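You operate a simulated robot arm through the tools that you are given. There is no shell and no other tool. Be economical: measure what you need, move in short steps, check, and stop when the job is done.

Carry out the task below with a simulated robot arm. There is one attempt and no reset: what you move stays moved.

Task
Put the fork terminal under the brass nut.
Fine: slacken the nut, set the terminal at its seat, then tighten the nut and shut clip lever one.

It is judged by the outcome, as a careful person would: the job done as asked, and still so three seconds after it is handed in. It fails if anything else is knocked over, pushed out of place, dropped, spilled or broken.

Robot
A 6-joint arm with a two-finger parallel gripper, fixed in place. Base frame: the origin is at the foot of the arm, x ahead of it, y to its left, z up. Lengths are in m, angles in degrees, forces in N, time in s.
With the tool pointing down near the work surface it reaches from about 0.26 to 0.68 m from the base axis. Its first joint turns from -66.0 to 66.0 degrees. Payload 2.9 kg.
The tool frame sits at the grasp point between the pads (the TCP): z along the fingers, y along the line on which they close. The tips reach 0.03 m beyond it. Largest opening 0.11 m; finger width 0.02, thickness 0.01; the body of the gripper, 0.048 by 0.112 m, starts 0.055 m behind the TCP.
Orientation is that of the tool frame in the base frame, as a unit quaternion [x, y, z, w]. With the fingers straight down and closing along the base's y, the tool's x points along the base's -x, its y along +y and its z along -z.

Tools
- The arm moves only by the tool drive_tool. Its arguments are lists of equal length, an entry for each row: "linear": the shift along the base's x, y, z in m, a list of three; "turn": the turn, a rotation vector about the base's x, y, z in degrees, a list of three; "claw": the opening, from 0 (shut) to 1 (fully open). In form: {"linear": [[dx, dy, dz], ...], "turn": [[wx, wy, wz], ...], "claw": [claw, ...]}. A call has 1 to 12 rows; each row shifts and turns the commanded pose from where the row before left it. Each row takes 0.2 s and may step no farther than 0.05 m and 8.6 degrees from the row before; otherwise, or with a gripper value out of range, the whole call is refused. A pose out of reach is approached as far as the arm can. The call stops where the force on the tool passes 40 N (or 10 N more than at its start, if that is more) or the arm is blocked; 0.2 s more then pass. The fingers move at their own pace (about 0.108 m/s each) and stop on an object; they squeeze with about 39 N. The grip force told is the motor's: it shows also when the fingers shut on nothing. Time passes only in rows, and 0.2 s behind the last, so rows that do not move let the fingers close. It gives the time, the measured TCP pose, the force on the tool (base axes), the opening and the grip force at its end, in the units of the frame above (readings bear some noise), with the torque about the TCP (base axes, N m) and any sound that the robot's microphone picked up.
- Cameras (640 x 400 px; columns grow to the right, rows downward): "scene" is fixed at [0.0803, 0.4421, 1.3759]; the picture's right is [-0.68, -0.73, 0.00], its down [-0.47, 0.43, -0.77] and it looks along [0.56, -0.52, -0.64] (base axes); focal length 327 px, centre (320, 200). "wrist" rides on the gripper at [0.072, 0.017, -0.103] in the tool frame; the picture's right is [-0.23, 0.97, 0.00], its down [-0.76, -0.18, -0.62] and it looks along [-0.61, -0.14, 0.78] (tool axes); focal length 222 px, centre (320, 200). There is no depth. A picture from a camera that has moved, and an enlarged one, comes with that camera's place and axes in the base frame and with its lens.
- snapshot(camera): a new picture of that camera. No time passes.
- zoom(camera, box): a new picture of the part [left, top, right, bottom] of that camera's present view, enlarged. No time passes.
- job_done(): hands the job in; it is judged then, once.

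Work in short steps. Places have to be worked out from the pictures, the camera data and where the tool is seen: move nearer, look again, correct. Check each grasp and each placing, and mend what went wrong. You have 120 turns and 68 pictures in all, those below and enlarged ones among them. Open the gripper and draw the arm clear of the work before you hand the job in, unless the task says otherwise; then end with one line.

The tools are called after ">>>" by a JSON object that holds its "method" and its "body". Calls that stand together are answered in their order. drive_tool: Moves the arm, as the interface text tells. Its arguments: {"type":"object","properties":{"linear":{"type":"array","items":{"type":"array","items":{"type":"number"}}},"turn":{"type":"array","items":{"type":"array","items":{"type":"number"}}},"claw":{"type":"array","items":{"type":"number"}}},"required":["linear","turn","claw"]} The other tools are called the same way: snapshot (camera) takes a picture; zoom (camera, box) takes an enlarged picture of a part of a camera's view; job_done () hands the job in.

At the start:

```text
time: 0.0
tool_pos: [0.3777, 0.0193, 1.0828]
tool_rot: [0.0, 1.0, 0.0, 0.0]
force: [1.7, 0.5, 0.3]
moment: [0.01, -0.01, -0.01]
grip_width: 0.11
grasp_force: 0.1
```

scene: 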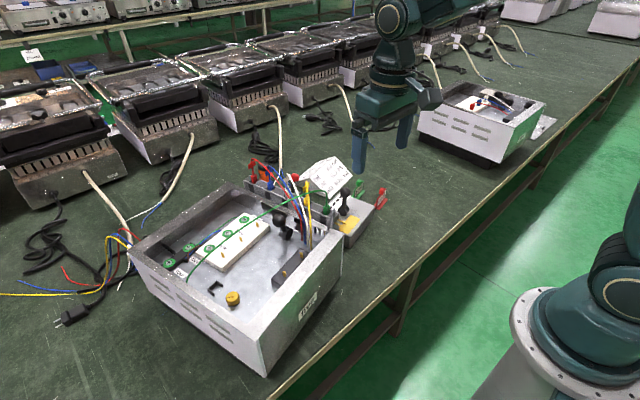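
wrist: 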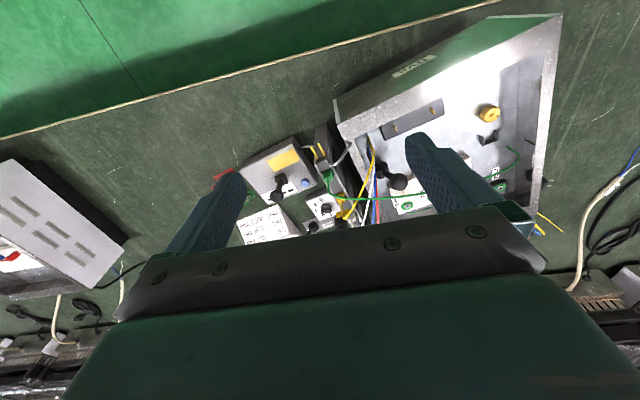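

The box holds the brass nut; I'll zoom in to identify the nut, the fork terminal and the clip levers.

>>> {"method": "zoom", "body": {"camera": "scene", "box": [120, 150, 400, 325]}}

>>> {"method": "zoom", "body": {"camera": "scene", "box": [160, 200, 272, 310]}}

>>> {"method": "zoom", "body": {"camera": "scene", "box": [240, 150, 400, 250]}}

>>> {"method": "zoom", "body": {"camera": "wrist", "box": [220, 10, 570, 250]}}

```text
2.29 times, centred on (260, 238) of scene
camera zoom: at [0.0803, 0.4421, 1.3759], right [-0.68, -0.73, 0.0], down [-0.47, 0.43, -0.77], along [0.56, -0.52, -0.64], focal length 748 px, centre (457, 114)
```

zoom: 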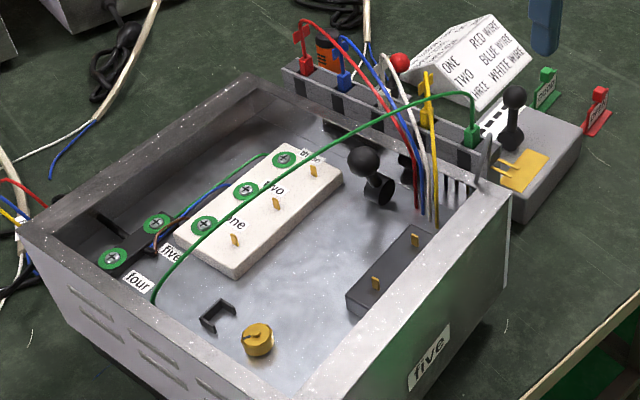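

```text
3.64 times, centred on (216, 255) of scene
camera zoom: at [0.0803, 0.4421, 1.3759], right [-0.68, -0.73, 0.0], down [-0.47, 0.43, -0.77], along [0.56, -0.52, -0.64], focal length 1190 px, centre (698, 0)
```

zoom: 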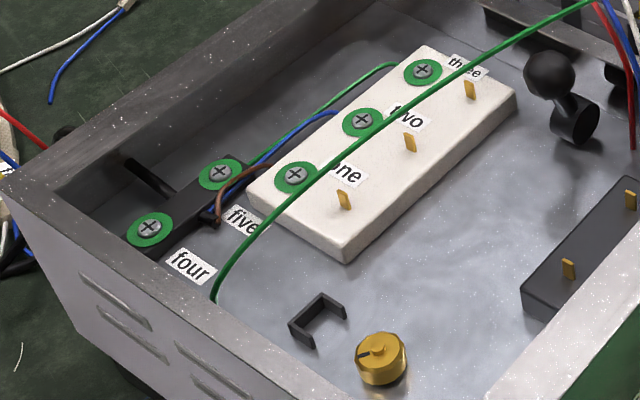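

```text
4.00 times, centred on (320, 200) of scene
camera zoom: at [0.0803, 0.4421, 1.3759], right [-0.68, -0.73, 0.0], down [-0.47, 0.43, -0.77], along [0.56, -0.52, -0.64], focal length 1309 px, centre (320, 200)
```

zoom: 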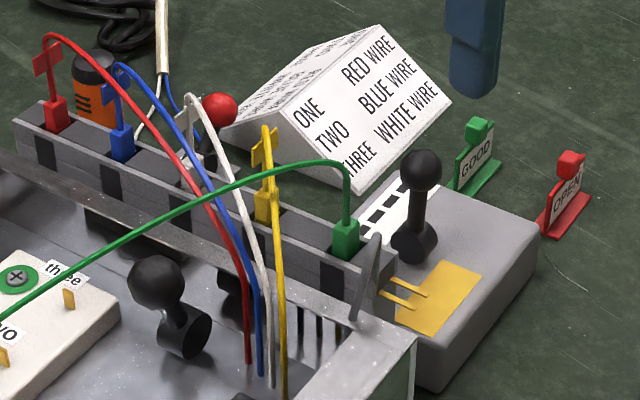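

```text
1.67 times, centred on (395, 130) of wrist
camera zoom: at [0.3038, 0.0369, 1.187], right [0.23, 0.97, 0.0], down [0.76, -0.18, 0.62], along [0.61, -0.14, -0.78], focal length 370 px, centre (195, 317)
```

zoom: 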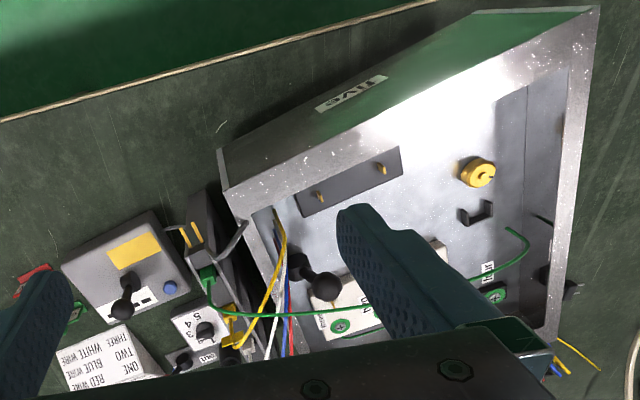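

The nut triangulates to about (0.50, 0.31, 0.77). I'll move the tool left at a safe height for a better wrist view of the box.

>>> {"method": "drive_tool", "body": {"linear": [[-0.003, 0.045, 0], [-0.003, 0.045, 0], [-0.003, 0.045, 0], [-0.003, 0.045, 0], [-0.003, 0.045, 0], [0, 0, 0]], "turn": [[0, 0, 0], [0, 0, 0], [0, 0, 0], [0, 0, 0], [0, 0, 0], [0, 0, 0]], "claw": [1, 1, 1, 1, 1, 1]}}

>>> {"method": "snapshot", "body": {"camera": "wrist"}}

```text
time: 1.4
tool_pos: [0.3617, 0.2455, 1.0803]
tool_rot: [-0.001, 1.0, -0.001, 0.0]
force: [-0.4, 0.8, 0.0]
moment: [0.03, -0.02, -0.01]
grip_width: 0.1098
grasp_force: 0.0
```

```text
61 pictures are left
camera wrist: at [0.289, 0.2612, 1.1841], right [0.23, 0.97, 0.0], down [0.76, -0.18, 0.62], along [0.61, -0.14, -0.78], focal length 222 px, centre (320, 200)
```

wrist: 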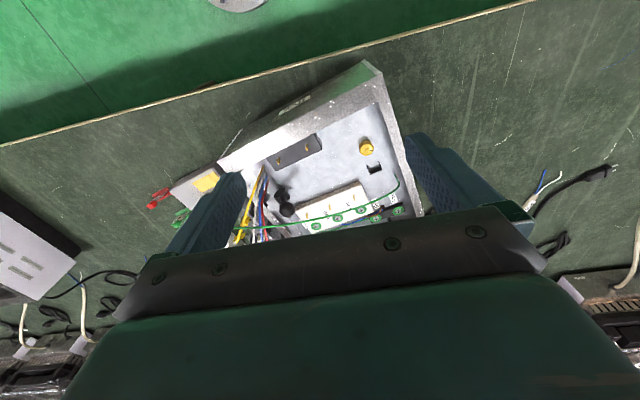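

Box in full view; zooming in on nut area and rack area.

>>> {"method": "zoom", "body": {"camera": "wrist", "box": [320, 110, 420, 230]}}

>>> {"method": "zoom", "body": {"camera": "wrist", "box": [220, 120, 340, 250]}}

```text
3.33 times, centred on (370, 170) of wrist
camera zoom: at [0.289, 0.2612, 1.1841], right [0.23, 0.97, 0.0], down [0.76, -0.18, 0.62], along [0.61, -0.14, -0.78], focal length 740 px, centre (153, 300)
```

zoom: 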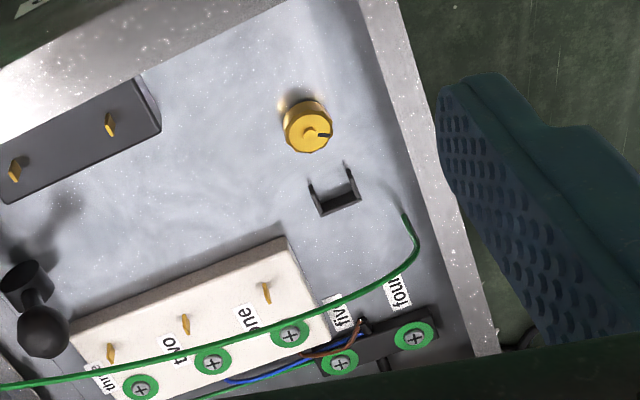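

```text
3.08 times, centred on (280, 185) of wrist
camera zoom: at [0.289, 0.2612, 1.1841], right [0.23, 0.97, 0.0], down [0.76, -0.18, 0.62], along [0.61, -0.14, -0.78], focal length 684 px, centre (443, 246)
```

zoom: 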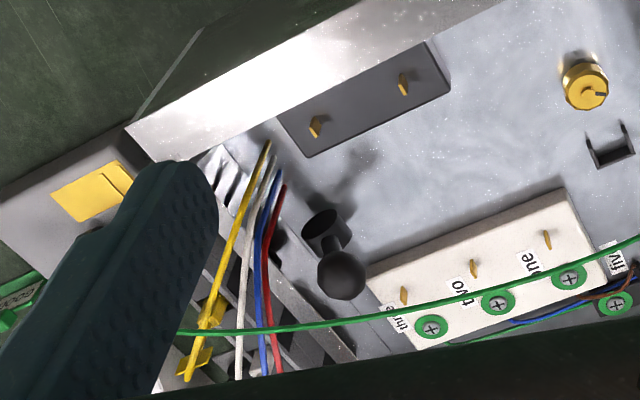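

I need to identify the terminals in the rack and the levers; move so the rack is between the fingers in the view.

>>> {"method": "drive_tool", "body": {"linear": [[0, -0.045, 0], [0, -0.045, -0.01], [-0.01, -0.045, -0.01], [-0.01, -0.02, 0], [0, 0, 0]], "turn": [[0, 0, 0], [0, 0, 0], [0, 0, 0], [0, 0, 0], [0, 0, 0]], "claw": [1, 1, 1, 1, 1]}}

>>> {"method": "zoom", "body": {"camera": "wrist", "box": [190, 80, 430, 230]}}

```text
time: 2.6
tool_pos: [0.3401, 0.0901, 1.0638]
tool_rot: [-0.001, 1.0, -0.001, 0.0]
force: [-1.2, -0.1, -0.1]
moment: [0.01, 0.02, 0.03]
grip_width: 0.1098
grasp_force: 0.1
```

```text
2.67 times, centred on (310, 155) of wrist
camera zoom: at [0.2675, 0.1061, 1.1673], right [0.23, 0.97, 0.0], down [0.76, -0.18, 0.62], along [0.61, -0.14, -0.78], focal length 592 px, centre (347, 320)
```

zoom: 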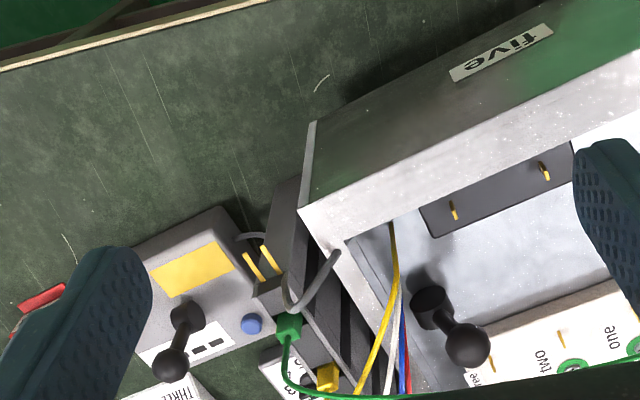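

Rack is low in the picture; moving forward 0.12 m brings it up in view.

>>> {"method": "drive_tool", "body": {"linear": [[0.045, 0, 0], [0.045, 0, 0], [0.03, -0.02, 0], [0, 0, 0]], "turn": [[0, 0, 0], [0, 0, 0], [0, 0, 0], [0, 0, 0]], "claw": [1, 1, 1, 1]}}

>>> {"method": "zoom", "body": {"camera": "wrist", "box": [210, 80, 410, 230]}}

```text
time: 3.6
tool_pos: [0.4606, 0.0721, 1.066]
tool_rot: [0.0, 1.0, -0.001, 0.0]
force: [-0.4, -0.3, 0.4]
moment: [0.04, 0.0, 0.01]
grip_width: 0.1102
grasp_force: 0.1
```

```text
2.67 times, centred on (310, 155) of wrist
camera zoom: at [0.3886, 0.0879, 1.1684], right [0.23, 0.97, 0.0], down [0.76, -0.18, 0.62], along [0.61, -0.14, -0.78], focal length 592 px, centre (347, 320)
```

zoom: 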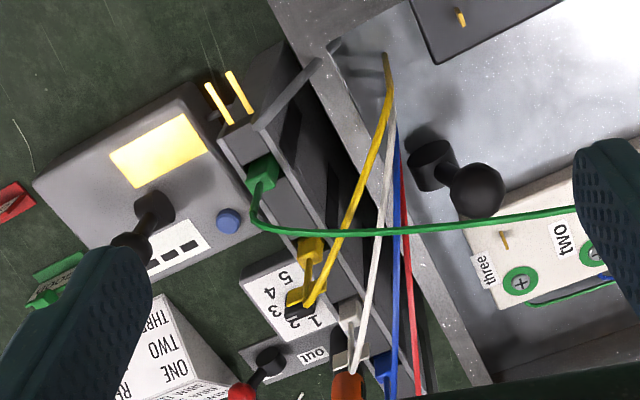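

Zoom further on the labels and terminals.

>>> {"method": "zoom", "body": {"camera": "wrist", "box": [285, 165, 365, 235]}}

>>> {"method": "zoom", "body": {"camera": "wrist", "box": [270, 95, 350, 165]}}

```text
5.71 times, centred on (325, 200) of wrist
camera zoom: at [0.3886, 0.0879, 1.1684], right [0.23, 0.97, 0.0], down [0.76, -0.18, 0.62], along [0.61, -0.14, -0.78], focal length 1269 px, centre (291, 200)
```

zoom: 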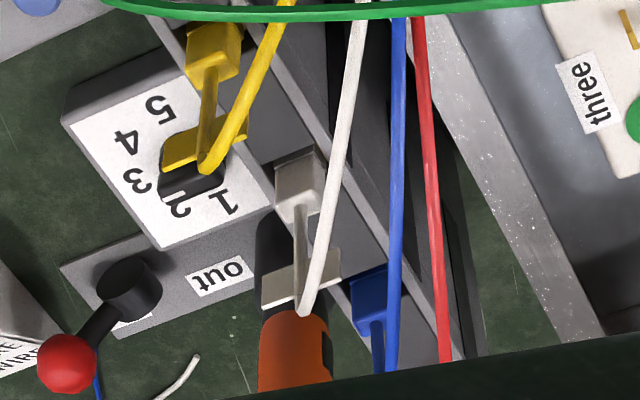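

```text
5.71 times, centred on (310, 130) of wrist
camera zoom: at [0.3886, 0.0879, 1.1684], right [0.23, 0.97, 0.0], down [0.76, -0.18, 0.62], along [0.61, -0.14, -0.78], focal length 1269 px, centre (377, 600)
```

zoom: 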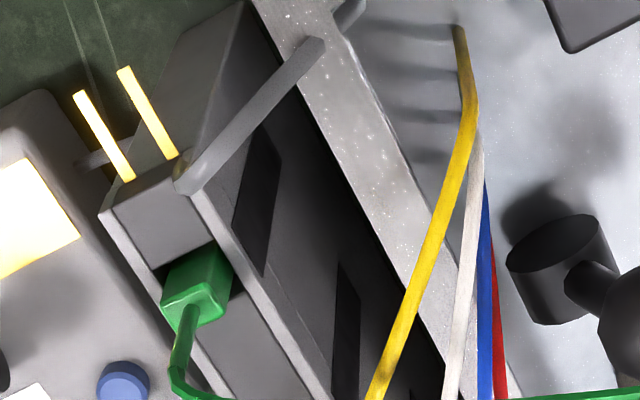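

Looking for clip levers: there is a black ball lever in the case near the wires. Move closer over it.

>>> {"method": "drive_tool", "body": {"linear": [[0.02, 0.04, -0.02], [0.02, 0.03, -0.03], [0, 0, -0.01], [0, 0, 0]], "turn": [[0, 0, 0], [0, 0, 0], [0, 0, 0], [0, 0, 0]], "claw": [1, 1, 1, 1]}}

>>> {"method": "snapshot", "body": {"camera": "wrist"}}

>>> {"method": "zoom", "body": {"camera": "scene", "box": [260, 190, 340, 250]}}

```text
time: 4.6
tool_pos: [0.5035, 0.1406, 1.0039]
tool_rot: [0.0, 1.0, 0.0, 0.0]
force: [-0.8, 0.7, -0.5]
moment: [0.0, 0.02, -0.03]
grip_width: 0.11
grasp_force: 0.1
```

```text
54 pictures are left
camera wrist: at [0.4298, 0.157, 1.1079], right [0.23, 0.97, 0.0], down [0.76, -0.18, 0.62], along [0.61, -0.14, -0.78], focal length 222 px, centre (320, 200)
```

wrist: 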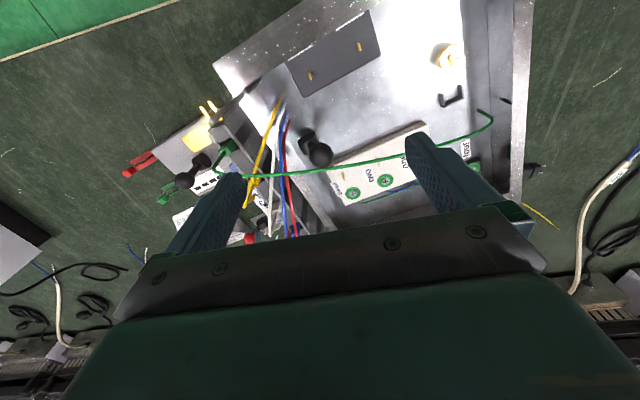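

```text
6.67 times, centred on (300, 220) of scene
camera zoom: at [0.0803, 0.4421, 1.3759], right [-0.68, -0.73, 0.0], down [-0.47, 0.43, -0.77], along [0.56, -0.52, -0.64], focal length 2182 px, centre (453, 67)
```

zoom: 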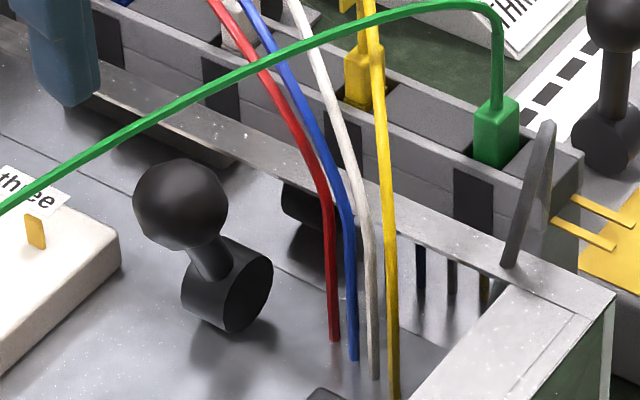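

>>> {"method": "zoom", "body": {"camera": "wrist", "box": [240, 80, 350, 180]}}

>>> {"method": "zoom", "body": {"camera": "wrist", "box": [110, 80, 250, 240]}}

```text
4.00 times, centred on (295, 130) of wrist
camera zoom: at [0.4298, 0.157, 1.1079], right [0.23, 0.97, 0.0], down [0.76, -0.18, 0.62], along [0.61, -0.14, -0.78], focal length 888 px, centre (420, 480)
```

zoom: 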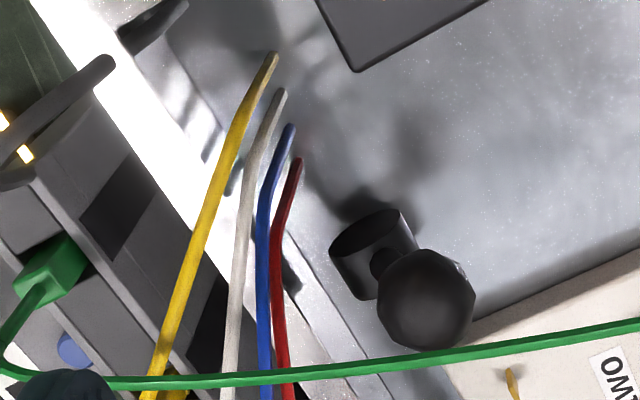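

```text
2.50 times, centred on (180, 160) of wrist
camera zoom: at [0.4298, 0.157, 1.1079], right [0.23, 0.97, 0.0], down [0.76, -0.18, 0.62], along [0.61, -0.14, -0.78], focal length 555 px, centre (670, 300)
```

zoom: 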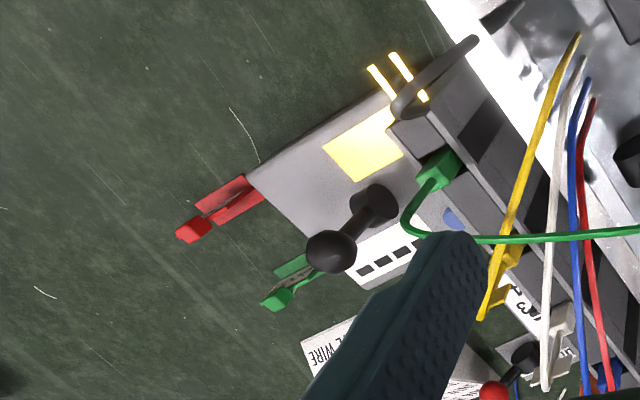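

I'll yaw the tool to look at the case's inner wall from the terminal block side and find any other levers/labels.

>>> {"method": "drive_tool", "body": {"linear": [[0.01, 0.02, 0], [0.01, 0.02, 0], [0.01, 0.02, 0], [0.01, 0.02, 0], [0, 0, 0], [0, 0, 0], [0, 0, 0], [0, 0, 0], [0, 0, 0], [0, 0, 0], [0, 0, 0]], "turn": [[0, 0, -8.5], [0, 0, -8.5], [0, 0, -8.5], [0, 0, -8.5], [0, 0, -8.5], [0, 0, -8.5], [0, 0, -8.5], [0, 0, -8.5], [0, 0, -8.5], [0, 0, -8.5], [0, 0, 0]], "claw": [1, 1, 1, 1, 1, 1, 1, 1, 1, 1, 1]}}

>>> {"method": "snapshot", "body": {"camera": "wrist"}}

```text
time: 7.0
tool_pos: [0.5418, 0.2214, 1.0028]
tool_rot: [0.676, 0.737, 0.0, 0.0]
force: [-0.6, -0.1, -0.1]
moment: [-0.01, -0.02, -0.01]
grip_width: 0.1099
grasp_force: 0.1
```

```text
50 pictures are left
camera wrist: at [0.552, 0.2939, 1.1073], right [0.99, -0.14, 0.0], down [-0.11, -0.77, 0.62], along [-0.09, -0.62, -0.78], focal length 222 px, centre (320, 200)
```

wrist: 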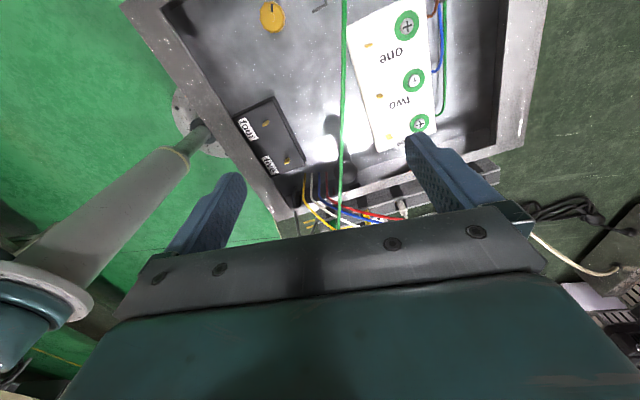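

>>> {"method": "zoom", "body": {"camera": "wrist", "box": [220, 80, 430, 230]}}

>>> {"method": "zoom", "body": {"camera": "wrist", "box": [280, 100, 380, 180]}}

```text
2.67 times, centred on (325, 155) of wrist
camera zoom: at [0.552, 0.2939, 1.1073], right [0.99, -0.14, 0.0], down [-0.11, -0.77, 0.62], along [-0.09, -0.62, -0.78], focal length 592 px, centre (307, 320)
```

zoom: 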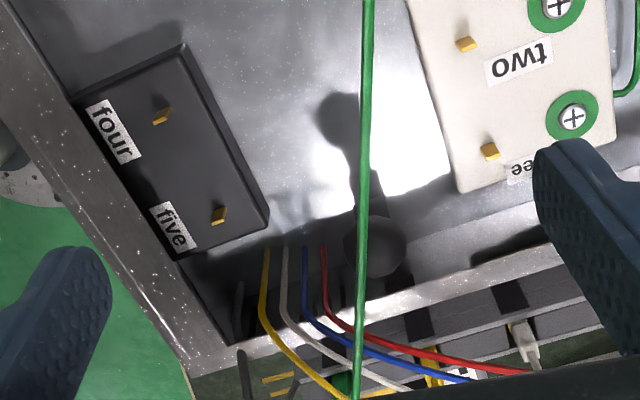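

```text
5.00 times, centred on (330, 140) of wrist
camera zoom: at [0.552, 0.2939, 1.1073], right [0.99, -0.14, 0.0], down [-0.11, -0.77, 0.62], along [-0.09, -0.62, -0.78], focal length 1111 px, centre (270, 500)
```

zoom: 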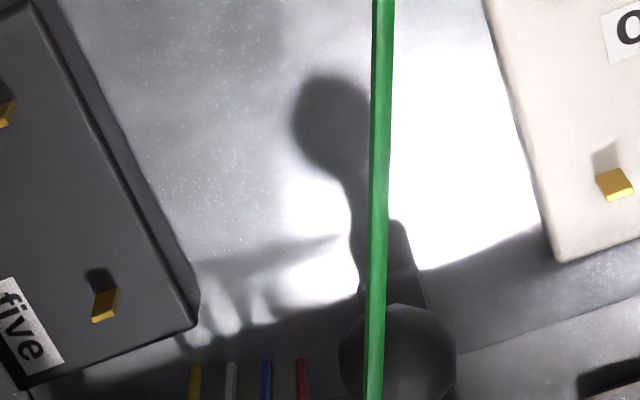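

There's also a gray bar-like lever at the rack/case corner. I'll return the yaw and view it closely.

>>> {"method": "drive_tool", "body": {"linear": [[-0.03, -0.03, 0], [-0.03, -0.03, 0], [-0.03, -0.03, 0], [-0.03, -0.03, 0], [-0.02, -0.03, 0], [-0.02, -0.03, 0], [-0.01, 0, 0], [0, 0, 0], [0, 0, -0.02], [0, 0, -0.02], [0, 0, 0]], "turn": [[0, 0, 8.5], [0, 0, 8.5], [0, 0, 8.5], [0, 0, 8.5], [0, 0, 8.5], [0, 0, 8.5], [0, 0, 8.5], [0, 0, 8.5], [0, 0, 8.5], [0, 0, 8.5], [0, 0, 0]], "claw": [1, 1, 1, 1, 1, 1, 1, 1, 1, 1, 1]}}

>>> {"method": "snapshot", "body": {"camera": "wrist"}}

```text
time: 9.4
tool_pos: [0.3725, 0.0401, 0.9639]
tool_rot: [-0.002, 1.0, 0.0, 0.0]
force: [0.0, 1.1, -0.9]
moment: [0.03, 0.01, 0.0]
grip_width: 0.1101
grasp_force: 0.1
```

```text
47 pictures are left
camera wrist: at [0.2997, 0.0565, 1.068], right [0.23, 0.97, 0.0], down [0.76, -0.18, 0.62], along [0.61, -0.14, -0.78], focal length 222 px, centre (320, 200)
```

wrist: 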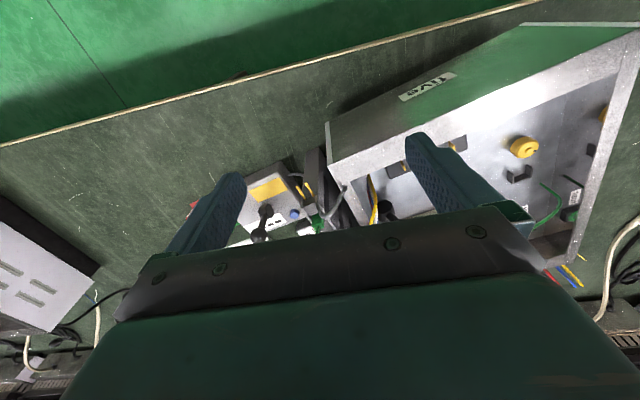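

>>> {"method": "zoom", "body": {"camera": "wrist", "box": [230, 140, 410, 250]}}

```text
3.56 times, centred on (320, 195) of wrist
camera zoom: at [0.2997, 0.0565, 1.068], right [0.23, 0.97, 0.0], down [0.76, -0.18, 0.62], along [0.61, -0.14, -0.78], focal length 790 px, centre (320, 218)
```

zoom: 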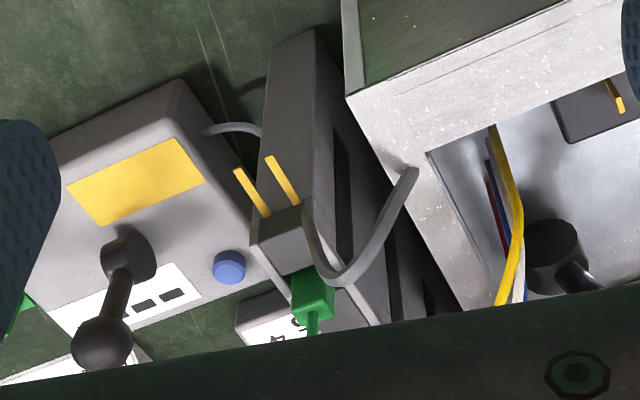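

The gray bar is only the tester's lead, so the ball lever inside the case is the clip lever. The case is yawed about 15°, with the nut at (0.50, 0.306) and the wall top at z≈0.827. I'll go above the nut for a close look.

>>> {"method": "drive_tool", "body": {"linear": [[0, 0.02, 0.03], [0.02, 0.045, 0.01], [0.02, 0.045, 0], [0.02, 0.045, 0], [0.02, 0.045, 0], [0.025, 0.045, -0.01], [0.022, 0.022, -0.03], [0, 0, -0.03], [0, 0, 0]], "turn": [[0, 0, 0], [0, 0, 0], [0, 0, 0], [0, 0, 0], [0, 0, 0], [0, 0, 0], [0, 0, 0], [0, 0, 0], [0, 0, 0]], "claw": [1, 1, 1, 0.6, 0.6, 0.6, 0.6, 0.6, 0.6]}}

>>> {"method": "snapshot", "body": {"camera": "wrist"}}

>>> {"method": "zoom", "body": {"camera": "wrist", "box": [270, 70, 430, 200]}}

```text
refused: row 2 steps farther than a row can; nothing moved
```

```text
45 pictures are left
camera wrist: at [0.2997, 0.0565, 1.068], right [0.23, 0.97, 0.0], down [0.76, -0.18, 0.62], along [0.61, -0.14, -0.78], focal length 222 px, centre (320, 200)
```

wrist: 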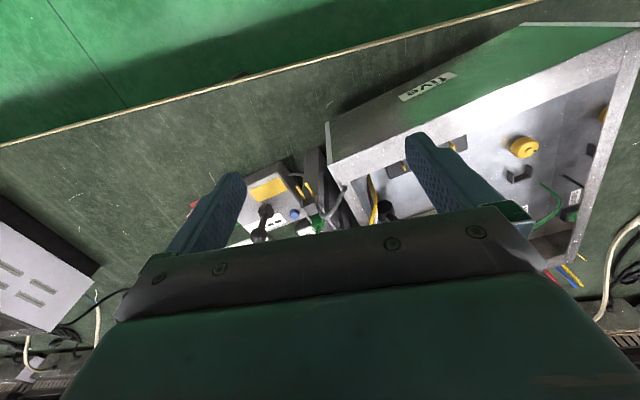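

```text
3.08 times, centred on (350, 135) of wrist
camera zoom: at [0.2997, 0.0565, 1.068], right [0.23, 0.97, 0.0], down [0.76, -0.18, 0.62], along [0.61, -0.14, -0.78], focal length 684 px, centre (228, 400)
```

zoom: 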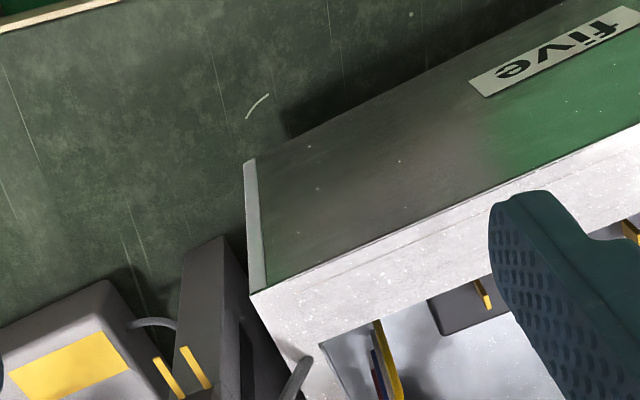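

The move was refused for step size; resend with smaller steps.

>>> {"method": "drive_tool", "body": {"linear": [[0, 0.02, 0.03], [0.02, 0.04, 0.01], [0.02, 0.04, 0], [0.02, 0.04, 0], [0.02, 0.04, 0], [0.02, 0.04, 0], [0.02, 0.04, -0.01], [0.007, 0.006, -0.03], [0, 0, -0.03], [0, 0, 0]], "turn": [[0, 0, 0], [0, 0, 0], [0, 0, 0], [0, 0, 0], [0, 0, 0], [0, 0, 0], [0, 0, 0], [0, 0, 0], [0, 0, 0], [0, 0, 0]], "claw": [1, 1, 1, 0.6, 0.6, 0.6, 0.6, 0.6, 0.6, 0.6]}}

>>> {"method": "snapshot", "body": {"camera": "wrist"}}

```text
time: 11.6
tool_pos: [0.5001, 0.306, 0.932]
tool_rot: [-0.001, 1.0, 0.0, 0.0]
force: [-0.3, -0.7, 0.1]
moment: [0.05, 0.03, 0.0]
grip_width: 0.0659
grasp_force: 0.1
```

```text
43 pictures are left
camera wrist: at [0.4271, 0.3225, 1.036], right [0.23, 0.97, 0.0], down [0.76, -0.18, 0.62], along [0.61, -0.14, -0.78], focal length 222 px, centre (320, 200)
```

wrist: 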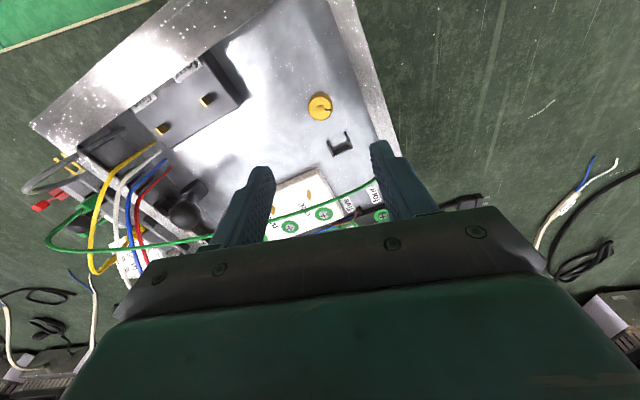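

>>> {"method": "zoom", "body": {"camera": "wrist", "box": [280, 75, 370, 165]}}

>>> {"method": "zoom", "body": {"camera": "wrist", "box": [20, 100, 240, 280]}}

```text
4.44 times, centred on (325, 120) of wrist
camera zoom: at [0.4271, 0.3225, 1.036], right [0.23, 0.97, 0.0], down [0.76, -0.18, 0.62], along [0.61, -0.14, -0.78], focal length 987 px, centre (298, 556)
```

zoom: 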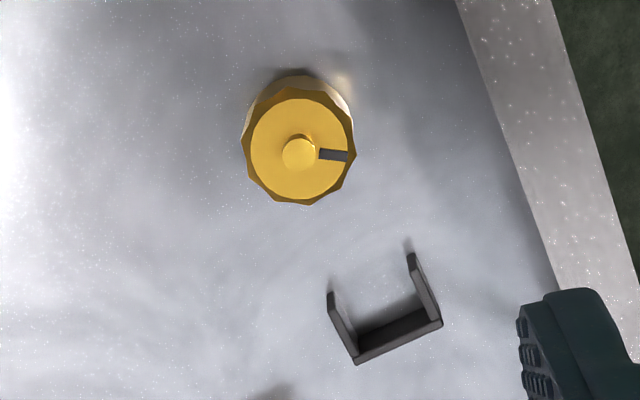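

```text
2.22 times, centred on (130, 190) of wrist
camera zoom: at [0.4271, 0.3225, 1.036], right [0.23, 0.97, 0.0], down [0.76, -0.18, 0.62], along [0.61, -0.14, -0.78], focal length 494 px, centre (742, 222)
```

zoom: 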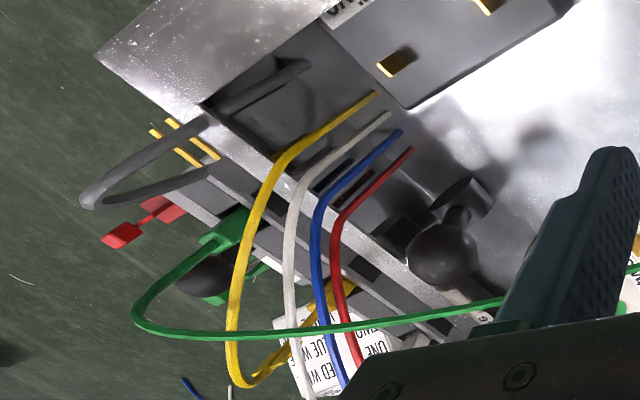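

Nut ~28 mm wide, marker pointing about +y. I'll pre-rotate −43°, descend above the nut, and then creep down.

>>> {"method": "drive_tool", "body": {"linear": [[0, 0, -0.02], [0, 0, -0.02], [0, 0, -0.02], [0, 0, -0.02], [0, 0, -0.02], [0, 0, -0.015], [0, 0, 0]], "turn": [[0, 0, -8.5], [0, 0, -8.5], [0, 0, -8.5], [0, 0, -8.5], [0, 0, -8.5], [0, 0, 0], [0, 0, 0]], "claw": [0.6, 0.6, 0.6, 0.6, 0.6, 0.6, 0.6]}}

>>> {"method": "zoom", "body": {"camera": "wrist", "box": [200, 80, 440, 230]}}

>>> {"method": "zoom", "body": {"camera": "scene", "box": [180, 230, 300, 330]}}

```text
time: 13.2
tool_pos: [0.498, 0.306, 0.8159]
tool_rot: [0.364, 0.931, 0.0, 0.0]
force: [0.4, -0.8, 0.0]
moment: [0.02, 0.01, -0.02]
grip_width: 0.0661
grasp_force: 0.0
```

```text
2.67 times, centred on (320, 155) of wrist
camera zoom: at [0.4564, 0.3666, 0.9203], right [0.83, 0.56, 0.0], down [0.44, -0.65, 0.62], along [0.35, -0.51, -0.78], focal length 592 px, centre (320, 320)
```

zoom: 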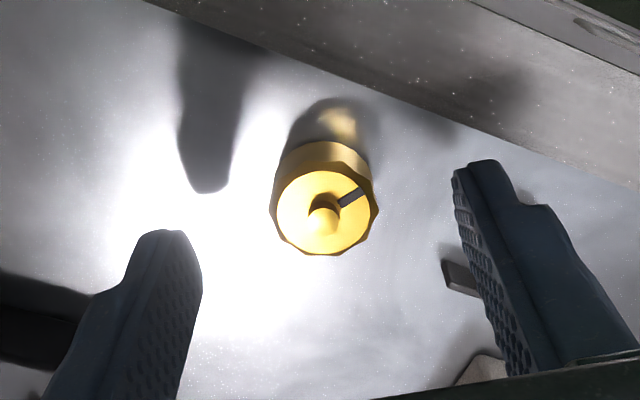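

```text
4.00 times, centred on (240, 280) of scene
camera zoom: at [0.0803, 0.4421, 1.3759], right [-0.68, -0.73, 0.0], down [-0.47, 0.43, -0.77], along [0.56, -0.52, -0.64], focal length 1309 px, centre (640, -120)
```

zoom: 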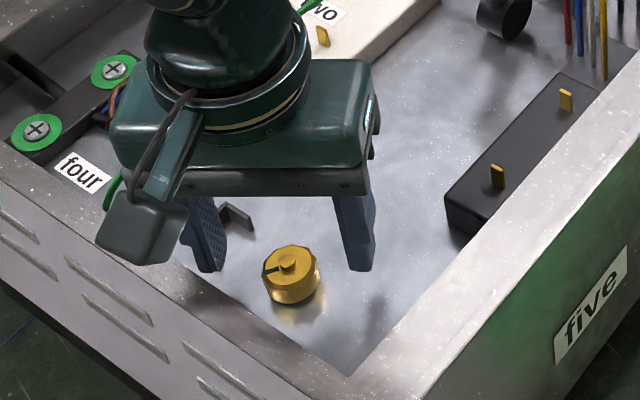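

Nut top triangulates to (0.500, 0.306, 0.779). Descend ~20 mm and close on it.

>>> {"method": "drive_tool", "body": {"linear": [[0.002, 0, -0.01], [0, 0, -0.006], [0, 0, -0.004], [0, 0, 0], [0, 0, 0], [0, 0, 0], [0, 0, 0]], "turn": [[0, 0, 0], [0, 0, 0], [0, 0, 0], [0, 0, 0], [0, 0, 0], [0, 0, 0], [0, 0, 0]], "claw": [0.6, 0.6, 0.6, 0.1, 0.1, 0.1, 0.1]}}

>>> {"method": "zoom", "body": {"camera": "wrist", "box": [200, 80, 440, 230]}}

```text
time: 14.8
tool_pos: [0.5008, 0.306, 0.7976]
tool_rot: [0.363, 0.932, -0.002, 0.0]
force: [-5.2, -5.0, 4.1]
moment: [-0.21, 0.02, 0.0]
grip_width: 0.0277
grasp_force: 45.4
```

```text
2.67 times, centred on (320, 155) of wrist
camera zoom: at [0.458, 0.3667, 0.9013], right [0.83, 0.56, 0.0], down [0.44, -0.65, 0.62], along [0.35, -0.51, -0.78], focal length 592 px, centre (320, 320)
```

zoom: 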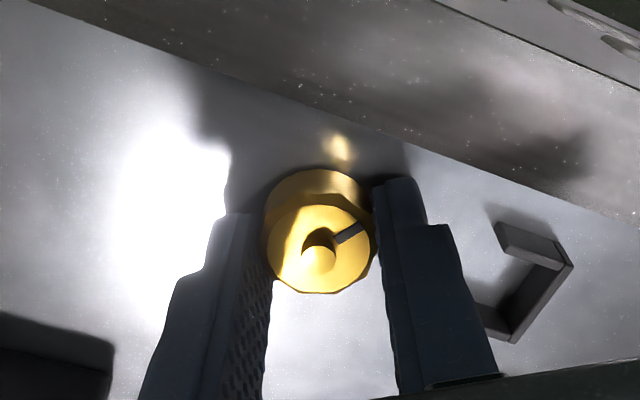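

Good grip (27.7 mm). Slacken: turn counter‑clockwise seen from above in steps.

>>> {"method": "drive_tool", "body": {"linear": [[0, 0, 0], [0, 0, 0], [0, 0, 0], [0, 0, 0], [0, 0, 0]], "turn": [[0, 0, 6], [0, 0, 6], [0, 0, 6], [0, 0, 6], [0, 0, 0]], "claw": [0.1, 0.1, 0.1, 0.1, 0.1]}}

```text
time: 16.0
tool_pos: [0.5, 0.3059, 0.7969]
tool_rot: [0.16, 0.987, 0.0, 0.0]
force: [-1.4, -3.5, -9.9]
moment: [-0.3, -1.02, -0.03]
grip_width: 0.0275
grasp_force: 44.7
```

>>> {"method": "drive_tool", "body": {"linear": [[0, 0, 0], [0, 0, 0], [0, 0, 0], [0, 0, 0], [0, 0, 0], [0, 0, 0]], "turn": [[0, 0, 7], [0, 0, 7], [0, 0, 7], [0, 0, 7], [0, 0, 7], [0, 0, 0]], "claw": [0.1, 0.1, 0.1, 0.1, 0.1, 0.1]}}

>>> {"method": "zoom", "body": {"camera": "wrist", "box": [200, 80, 440, 230]}}

```text
time: 17.4
tool_pos: [0.4997, 0.3063, 0.7974]
tool_rot: [-0.145, 0.989, 0.0, -0.001]
force: [5.3, 6.3, -20.2]
moment: [-0.01, 0.54, 0.03]
grip_width: 0.0274
grasp_force: 44.6
```

```text
2.67 times, centred on (320, 155) of wrist
camera zoom: at [0.4261, 0.3021, 0.9014], right [-0.06, 1.0, 0.0], down [0.78, 0.05, 0.62], along [0.62, 0.04, -0.78], focal length 592 px, centre (320, 320)
```

zoom: 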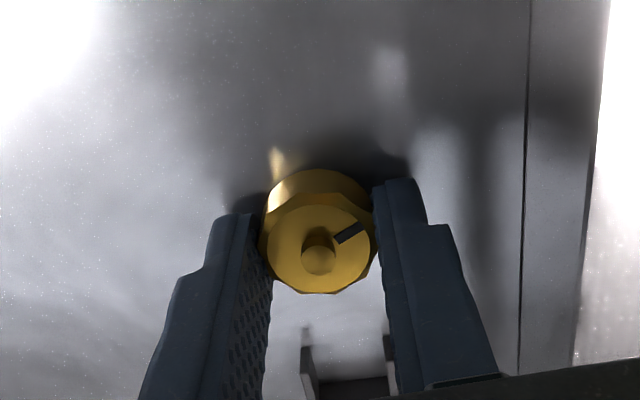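

The nut turned with the gripper (~59°), but a vertical force is building. Release and re-check the nut's height while rewinding.

>>> {"method": "drive_tool", "body": {"linear": [[0, 0, 0], [0, 0, 0], [0, 0, 0]], "turn": [[0, 0, 0], [0, 0, 0], [0, 0, 0]], "claw": [0.5, 0.5, 0.5]}}

>>> {"method": "zoom", "body": {"camera": "wrist", "box": [200, 80, 440, 230]}}

```text
time: 18.2
tool_pos: [0.5014, 0.3057, 0.7982]
tool_rot: [-0.143, 0.99, 0.0, 0.0]
force: [0.5, -0.2, 0.1]
moment: [-0.02, 0.0, 0.02]
grip_width: 0.0548
grasp_force: 0.0
```

```text
2.67 times, centred on (320, 155) of wrist
camera zoom: at [0.4261, 0.3018, 0.9024], right [-0.06, 1.0, 0.0], down [0.78, 0.05, 0.62], along [0.62, 0.04, -0.78], focal length 592 px, centre (320, 320)
```

zoom: 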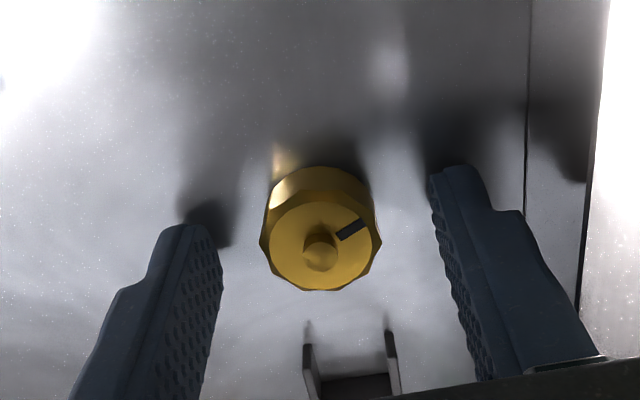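

Nut top about 0.781 (little/no rise yet). Rewind −59°, regrip, and turn another ~60°.

>>> {"method": "drive_tool", "body": {"linear": [[0, 0, 0], [0, 0, 0], [0, 0, 0], [0, 0, 0], [0, 0, 0], [0, 0, 0], [0, 0, 0], [0, 0, 0], [0, 0, 0], [0, 0, 0], [0, 0, 0]], "turn": [[0, 0, -8.5], [0, 0, -8.5], [0, 0, -8.5], [0, 0, -8.5], [0, 0, -8.5], [0, 0, -8.5], [0, 0, -8.5], [0, 0, 0], [0, 0, 0], [0, 0, 0], [0, 0, 0]], "claw": [0.5, 0.5, 0.5, 0.5, 0.5, 0.5, 0.5, 0.5, 0.1, 0.1, 0.1]}}

>>> {"method": "drive_tool", "body": {"linear": [[0, 0, 0], [0, 0, 0], [0, 0, 0], [0, 0, 0], [0, 0, 0]], "turn": [[0, 0, 7], [0, 0, 7], [0, 0, 7], [0, 0, 7], [0, 0, 0]], "claw": [0.1, 0.1, 0.1, 0.1, 0.1]}}

>>> {"method": "drive_tool", "body": {"linear": [[0, 0, 0], [0, 0, 0], [0, 0, 0], [0, 0, 0], [0, 0, 0], [0, 0, 0]], "turn": [[0, 0, 7], [0, 0, 7], [0, 0, 7], [0, 0, 7], [0, 0, 7], [0, 0, 0]], "claw": [0.1, 0.1, 0.1, 0.1, 0.1, 0.1]}}

```text
time: 20.6
tool_pos: [0.4991, 0.3061, 0.7997]
tool_rot: [0.365, 0.931, -0.002, -0.001]
force: [-11.5, -10.3, 7.6]
moment: [-0.23, 0.3, 0.03]
grip_width: 0.0274
grasp_force: 44.9
```

```text
time: 21.8
tool_pos: [0.4989, 0.3063, 0.7981]
tool_rot: [0.13, 0.992, -0.001, -0.001]
force: [-16.4, -12.0, 8.9]
moment: [-0.35, -0.43, 0.0]
grip_width: 0.0274
grasp_force: 45.1
```

```text
time: 23.2
tool_pos: [0.4996, 0.3067, 0.7989]
tool_rot: [-0.175, 0.985, 0.0, 0.0]
force: [-12.9, -1.5, 3.4]
moment: [-0.27, 0.9, -0.01]
grip_width: 0.0275
grasp_force: 45.3
```

>>> {"method": "drive_tool", "body": {"linear": [[0, 0, 0], [0, 0, 0], [0, 0, 0.02], [0, 0, 0.03], [0, 0, 0.03], [0, 0, 0]], "turn": [[0, 0, 0], [0, 0, 0], [0, 0, 0], [0, 0, 0], [0, 0, 0], [0, 0, 0]], "claw": [0.5, 0.5, 0.5, 0.5, 0.5, 0.5]}}

>>> {"method": "zoom", "body": {"camera": "wrist", "box": [270, 80, 370, 180]}}

>>> {"method": "zoom", "body": {"camera": "scene", "box": [205, 280, 255, 315]}}

```text
time: 24.6
tool_pos: [0.5002, 0.3061, 0.878]
tool_rot: [-0.174, 0.985, 0.0, 0.0]
force: [0.6, 0.8, -0.6]
moment: [-0.03, 0.0, 0.02]
grip_width: 0.0548
grasp_force: 0.1
```

```text
4.00 times, centred on (320, 130) of wrist
camera zoom: at [0.4265, 0.297, 0.982], right [-0.12, 0.99, 0.0], down [0.78, 0.09, 0.62], along [0.62, 0.07, -0.78], focal length 888 px, centre (320, 480)
```

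zoom: 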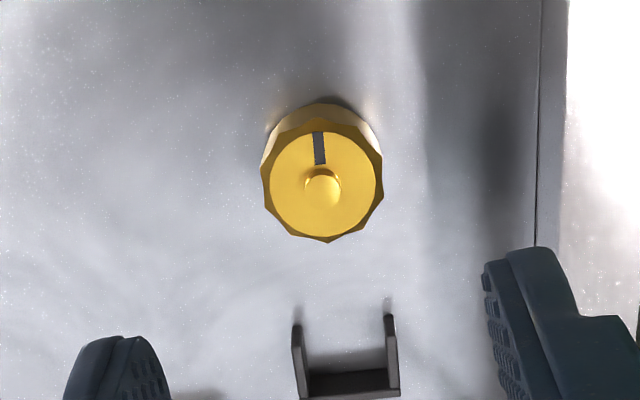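

```text
11.43 times, centred on (230, 298) of scene
camera zoom: at [0.0803, 0.4421, 1.3759], right [-0.68, -0.73, 0.0], down [-0.47, 0.43, -0.77], along [0.56, -0.52, -0.64], focal length 3741 px, centre (1349, -914)
```

zoom: 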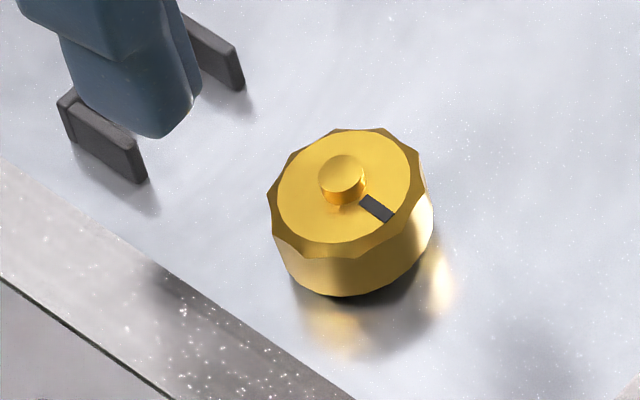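

The nut now has a visible gap (top ~0.783, 122° turned). Now the terminal: move over the green plug at (0.53, 0.0, 0.82) for a close look, staying high.

>>> {"method": "drive_tool", "body": {"linear": [[0, 0, 0.045], [0, 0, 0.045], [0, 0, 0.03], [0, -0.045, 0], [0, -0.045, 0], [0.005, -0.045, 0], [0.005, -0.045, 0], [0.005, -0.045, 0], [0.005, -0.045, 0], [0.01, -0.036, -0.02], [0, 0, -0.03], [0, 0, 0]], "turn": [[0, 0, 0], [0, 0, 0], [0, 0, 0], [0, 0, -5], [0, 0, 0], [0, 0, 0], [0, 0, 0], [0, 0, 0], [0, 0, 0], [0, 0, 0], [0, 0, 0], [0, 0, 0]], "claw": [0.5, 0.5, 0.5, 0.5, 0.5, 0.5, 0.5, 0.5, 0.5, 0.5, 0.5, 0.5]}}

>>> {"method": "zoom", "body": {"camera": "wrist", "box": [240, 70, 400, 220]}}

```text
time: 27.2
tool_pos: [0.5309, 0.0003, 0.9476]
tool_rot: [-0.13, 0.992, 0.001, 0.0]
force: [-0.1, -0.7, 0.3]
moment: [-0.04, 0.02, -0.02]
grip_width: 0.0551
grasp_force: 0.0
```

```text
2.67 times, centred on (320, 145) of wrist
camera zoom: at [0.4554, -0.0013, 1.0515], right [-0.03, 1.0, 0.0], down [0.78, 0.03, 0.62], along [0.62, 0.02, -0.78], focal length 592 px, centre (320, 347)
```

zoom: 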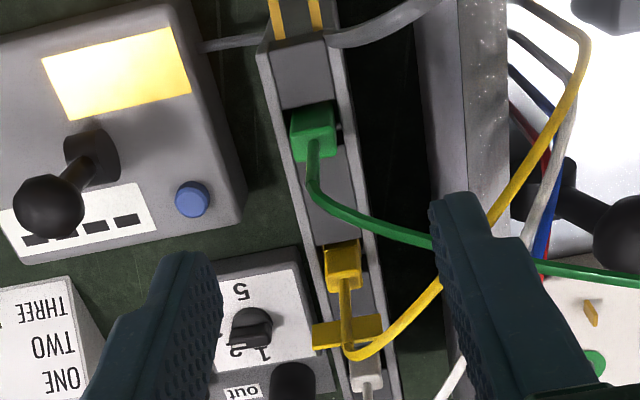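

Block located at (0.530, −0.002), ~17 mm wide. Descend to just above the rack rails and check from the scene camera.

>>> {"method": "drive_tool", "body": {"linear": [[0, -0.002, -0.03], [0, 0, -0.03], [0, 0, -0.025], [0, 0, -0.01], [0, 0, 0]], "turn": [[0, 0, 0], [0, 0, 0], [0, 0, 0], [0, 0, 0], [0, 0, 0]], "claw": [0.4, 0.4, 0.4, 0.4, 0.4]}}

>>> {"method": "zoom", "body": {"camera": "scene", "box": [285, 175, 365, 235]}}

>>> {"method": "zoom", "body": {"camera": "wrist", "box": [260, 80, 380, 210]}}

```text
time: 28.4
tool_pos: [0.5317, 0.0001, 0.8527]
tool_rot: [-0.131, 0.991, 0.0, 0.0]
force: [0.7, -0.5, 0.8]
moment: [0.0, -0.01, 0.03]
grip_width: 0.0438
grasp_force: 0.0
```

```text
6.67 times, centred on (325, 205) of scene
camera zoom: at [0.0803, 0.4421, 1.3759], right [-0.68, -0.73, 0.0], down [-0.47, 0.43, -0.77], along [0.56, -0.52, -0.64], focal length 2182 px, centre (287, 167)
```

zoom: 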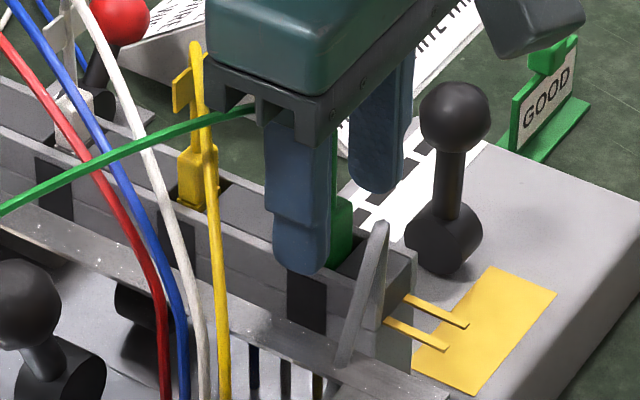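

```text
3.08 times, centred on (320, 145) of wrist
camera zoom: at [0.456, -0.0038, 0.9574], right [-0.03, 1.0, 0.0], down [0.78, 0.03, 0.62], along [0.62, 0.02, -0.78], focal length 684 px, centre (320, 369)
```

zoom: 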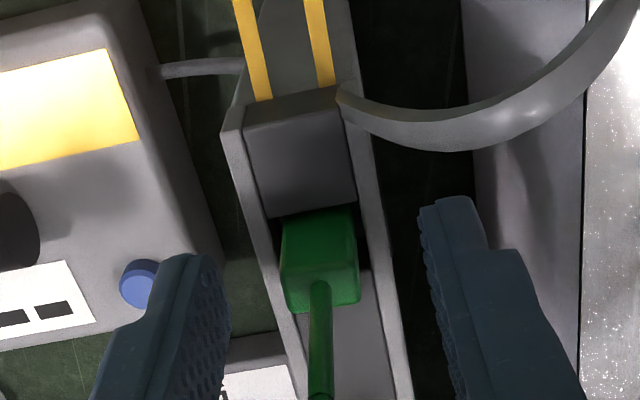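

Block protrudes ~20 mm above the rails; top ≈0.817. Lower ~20 mm so tips are near 0.803, then close.

>>> {"method": "drive_tool", "body": {"linear": [[-0.001, -0.001, -0.008], [0, 0, -0.007], [0, 0, -0.004], [0, 0, 0], [0, 0, 0], [0, 0, 0], [0, 0, 0]], "turn": [[0, 0, 0], [0, 0, 0], [0, 0, 0], [0, 0, 0], [0, 0, 0], [0, 0, 0], [0, 0, 0]], "claw": [0.4, 0.4, 0.4, 0.05, 0.05, 0.05, 0.05]}}

>>> {"method": "zoom", "body": {"camera": "wrist", "box": [260, 80, 380, 210]}}

```text
time: 30.0
tool_pos: [0.5287, -0.0026, 0.8341]
tool_rot: [-0.131, 0.991, 0.001, 0.0]
force: [-4.1, 8.4, 2.6]
moment: [0.24, 0.11, -1.06]
grip_width: 0.032
grasp_force: 45.3
```

```text
3.08 times, centred on (320, 145) of wrist
camera zoom: at [0.4542, -0.0052, 0.9385], right [-0.03, 1.0, 0.0], down [0.78, 0.03, 0.62], along [0.62, 0.02, -0.78], focal length 684 px, centre (320, 369)
```

zoom: 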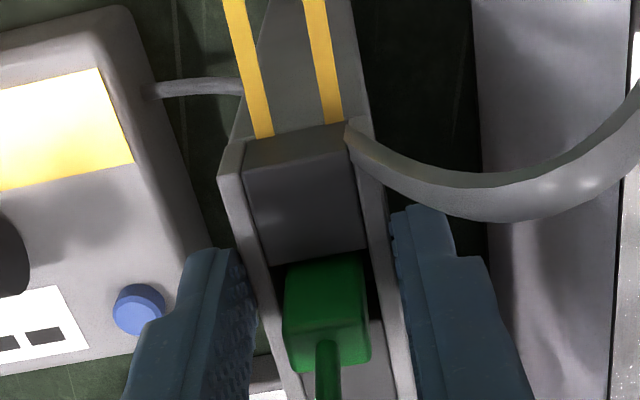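

I squeezed the rails (32 mm). Open, raise 9 mm, and retry.

>>> {"method": "drive_tool", "body": {"linear": [[0, 0, 0], [0, 0, 0], [0, 0, 0.009], [0, 0, 0], [0, 0, 0], [0, 0, 0], [0, 0, 0]], "turn": [[0, 0, 0], [0, 0, 0], [0, 0, 0], [0, 0, 0], [0, 0, 0], [0, 0, 0], [0, 0, 0]], "claw": [0.4, 0.4, 0.4, 0.05, 0.05, 0.05, 0.05]}}

>>> {"method": "zoom", "body": {"camera": "wrist", "box": [260, 80, 380, 210]}}

```text
time: 31.6
tool_pos: [0.5288, -0.004, 0.8444]
tool_rot: [-0.13, 0.991, 0.0, 0.0]
force: [0.3, 0.2, 0.8]
moment: [0.01, 0.01, 0.01]
grip_width: 0.0149
grasp_force: 39.1
```

```text
3.08 times, centred on (320, 145) of wrist
camera zoom: at [0.4545, -0.0056, 0.9478], right [-0.03, 1.0, 0.0], down [0.78, 0.03, 0.62], along [0.62, 0.02, -0.78], focal length 684 px, centre (320, 369)
```

zoom: 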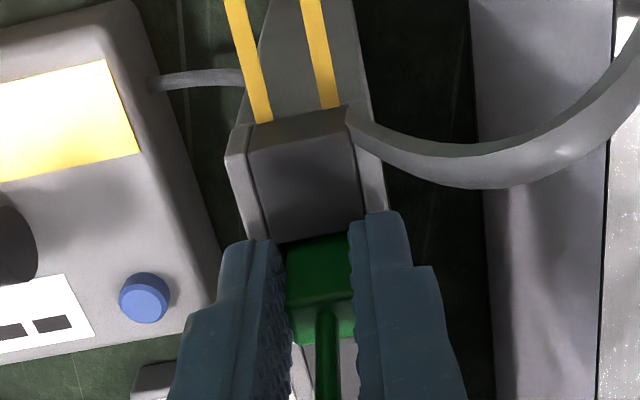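

Gripped the block (14.9 mm). Lift straight up gently.

>>> {"method": "drive_tool", "body": {"linear": [[0, 0, 0.01], [0, 0, 0.01], [0, 0, 0.015], [0, 0, 0.02], [0, 0, 0.02], [0, 0, 0]], "turn": [[0, 0, 0], [0, 0, 0], [0, 0, 0], [0, 0, 0], [0, 0, 0], [0, 0, 0]], "claw": [0.05, 0.05, 0.05, 0.05, 0.05, 0.05]}}

>>> {"method": "zoom", "body": {"camera": "scene", "box": [285, 145, 365, 225]}}

>>> {"method": "zoom", "body": {"camera": "wrist", "box": [260, 80, 380, 210]}}

```text
time: 33.0
tool_pos: [0.53, -0.0045, 0.9182]
tool_rot: [-0.13, 0.992, 0.0, 0.0]
force: [-0.2, -0.5, 0.1]
moment: [-0.01, -0.01, -0.01]
grip_width: 0.015
grasp_force: 39.0
```

```text
5.00 times, centred on (325, 185) of scene
camera zoom: at [0.0803, 0.4421, 1.3759], right [-0.68, -0.73, 0.0], down [-0.47, 0.43, -0.77], along [0.56, -0.52, -0.64], focal length 1637 px, centre (295, 275)
```

zoom: 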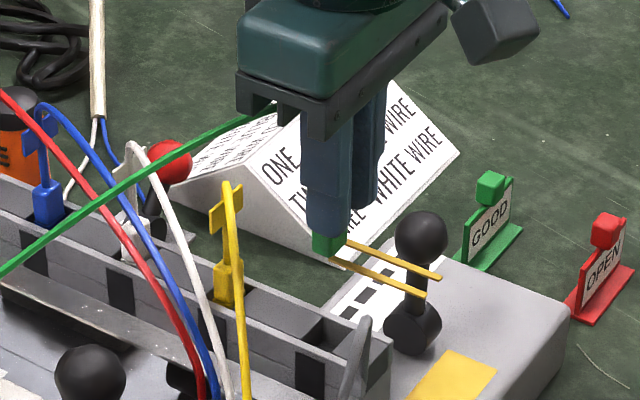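

```text
3.08 times, centred on (320, 145) of wrist
camera zoom: at [0.4555, -0.0071, 1.0215], right [-0.03, 1.0, 0.0], down [0.78, 0.03, 0.62], along [0.62, 0.02, -0.78], focal length 684 px, centre (320, 369)
```

zoom: 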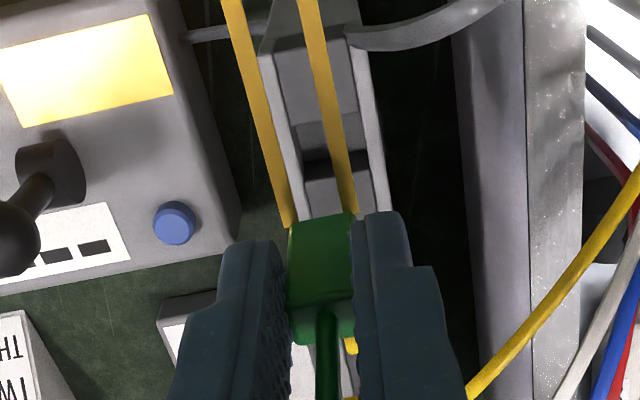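

Excellent: the fork prongs are horizontal, pointing −x', exactly the orientation needed at the seat. Zoom to measure the terminal relative to the fingertips.

>>> {"method": "zoom", "body": {"camera": "scene", "box": [315, 175, 355, 205]}}

```text
13.33 times, centred on (335, 190) of scene
camera zoom: at [0.0803, 0.4421, 1.3759], right [-0.68, -0.73, 0.0], down [-0.47, 0.43, -0.77], along [0.56, -0.52, -0.64], focal length 4364 px, centre (120, 333)
```

zoom: 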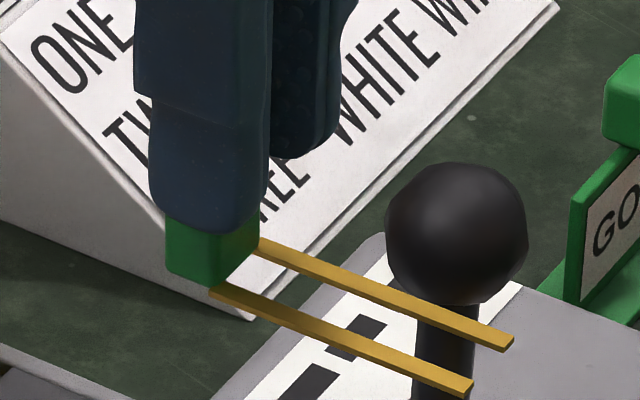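

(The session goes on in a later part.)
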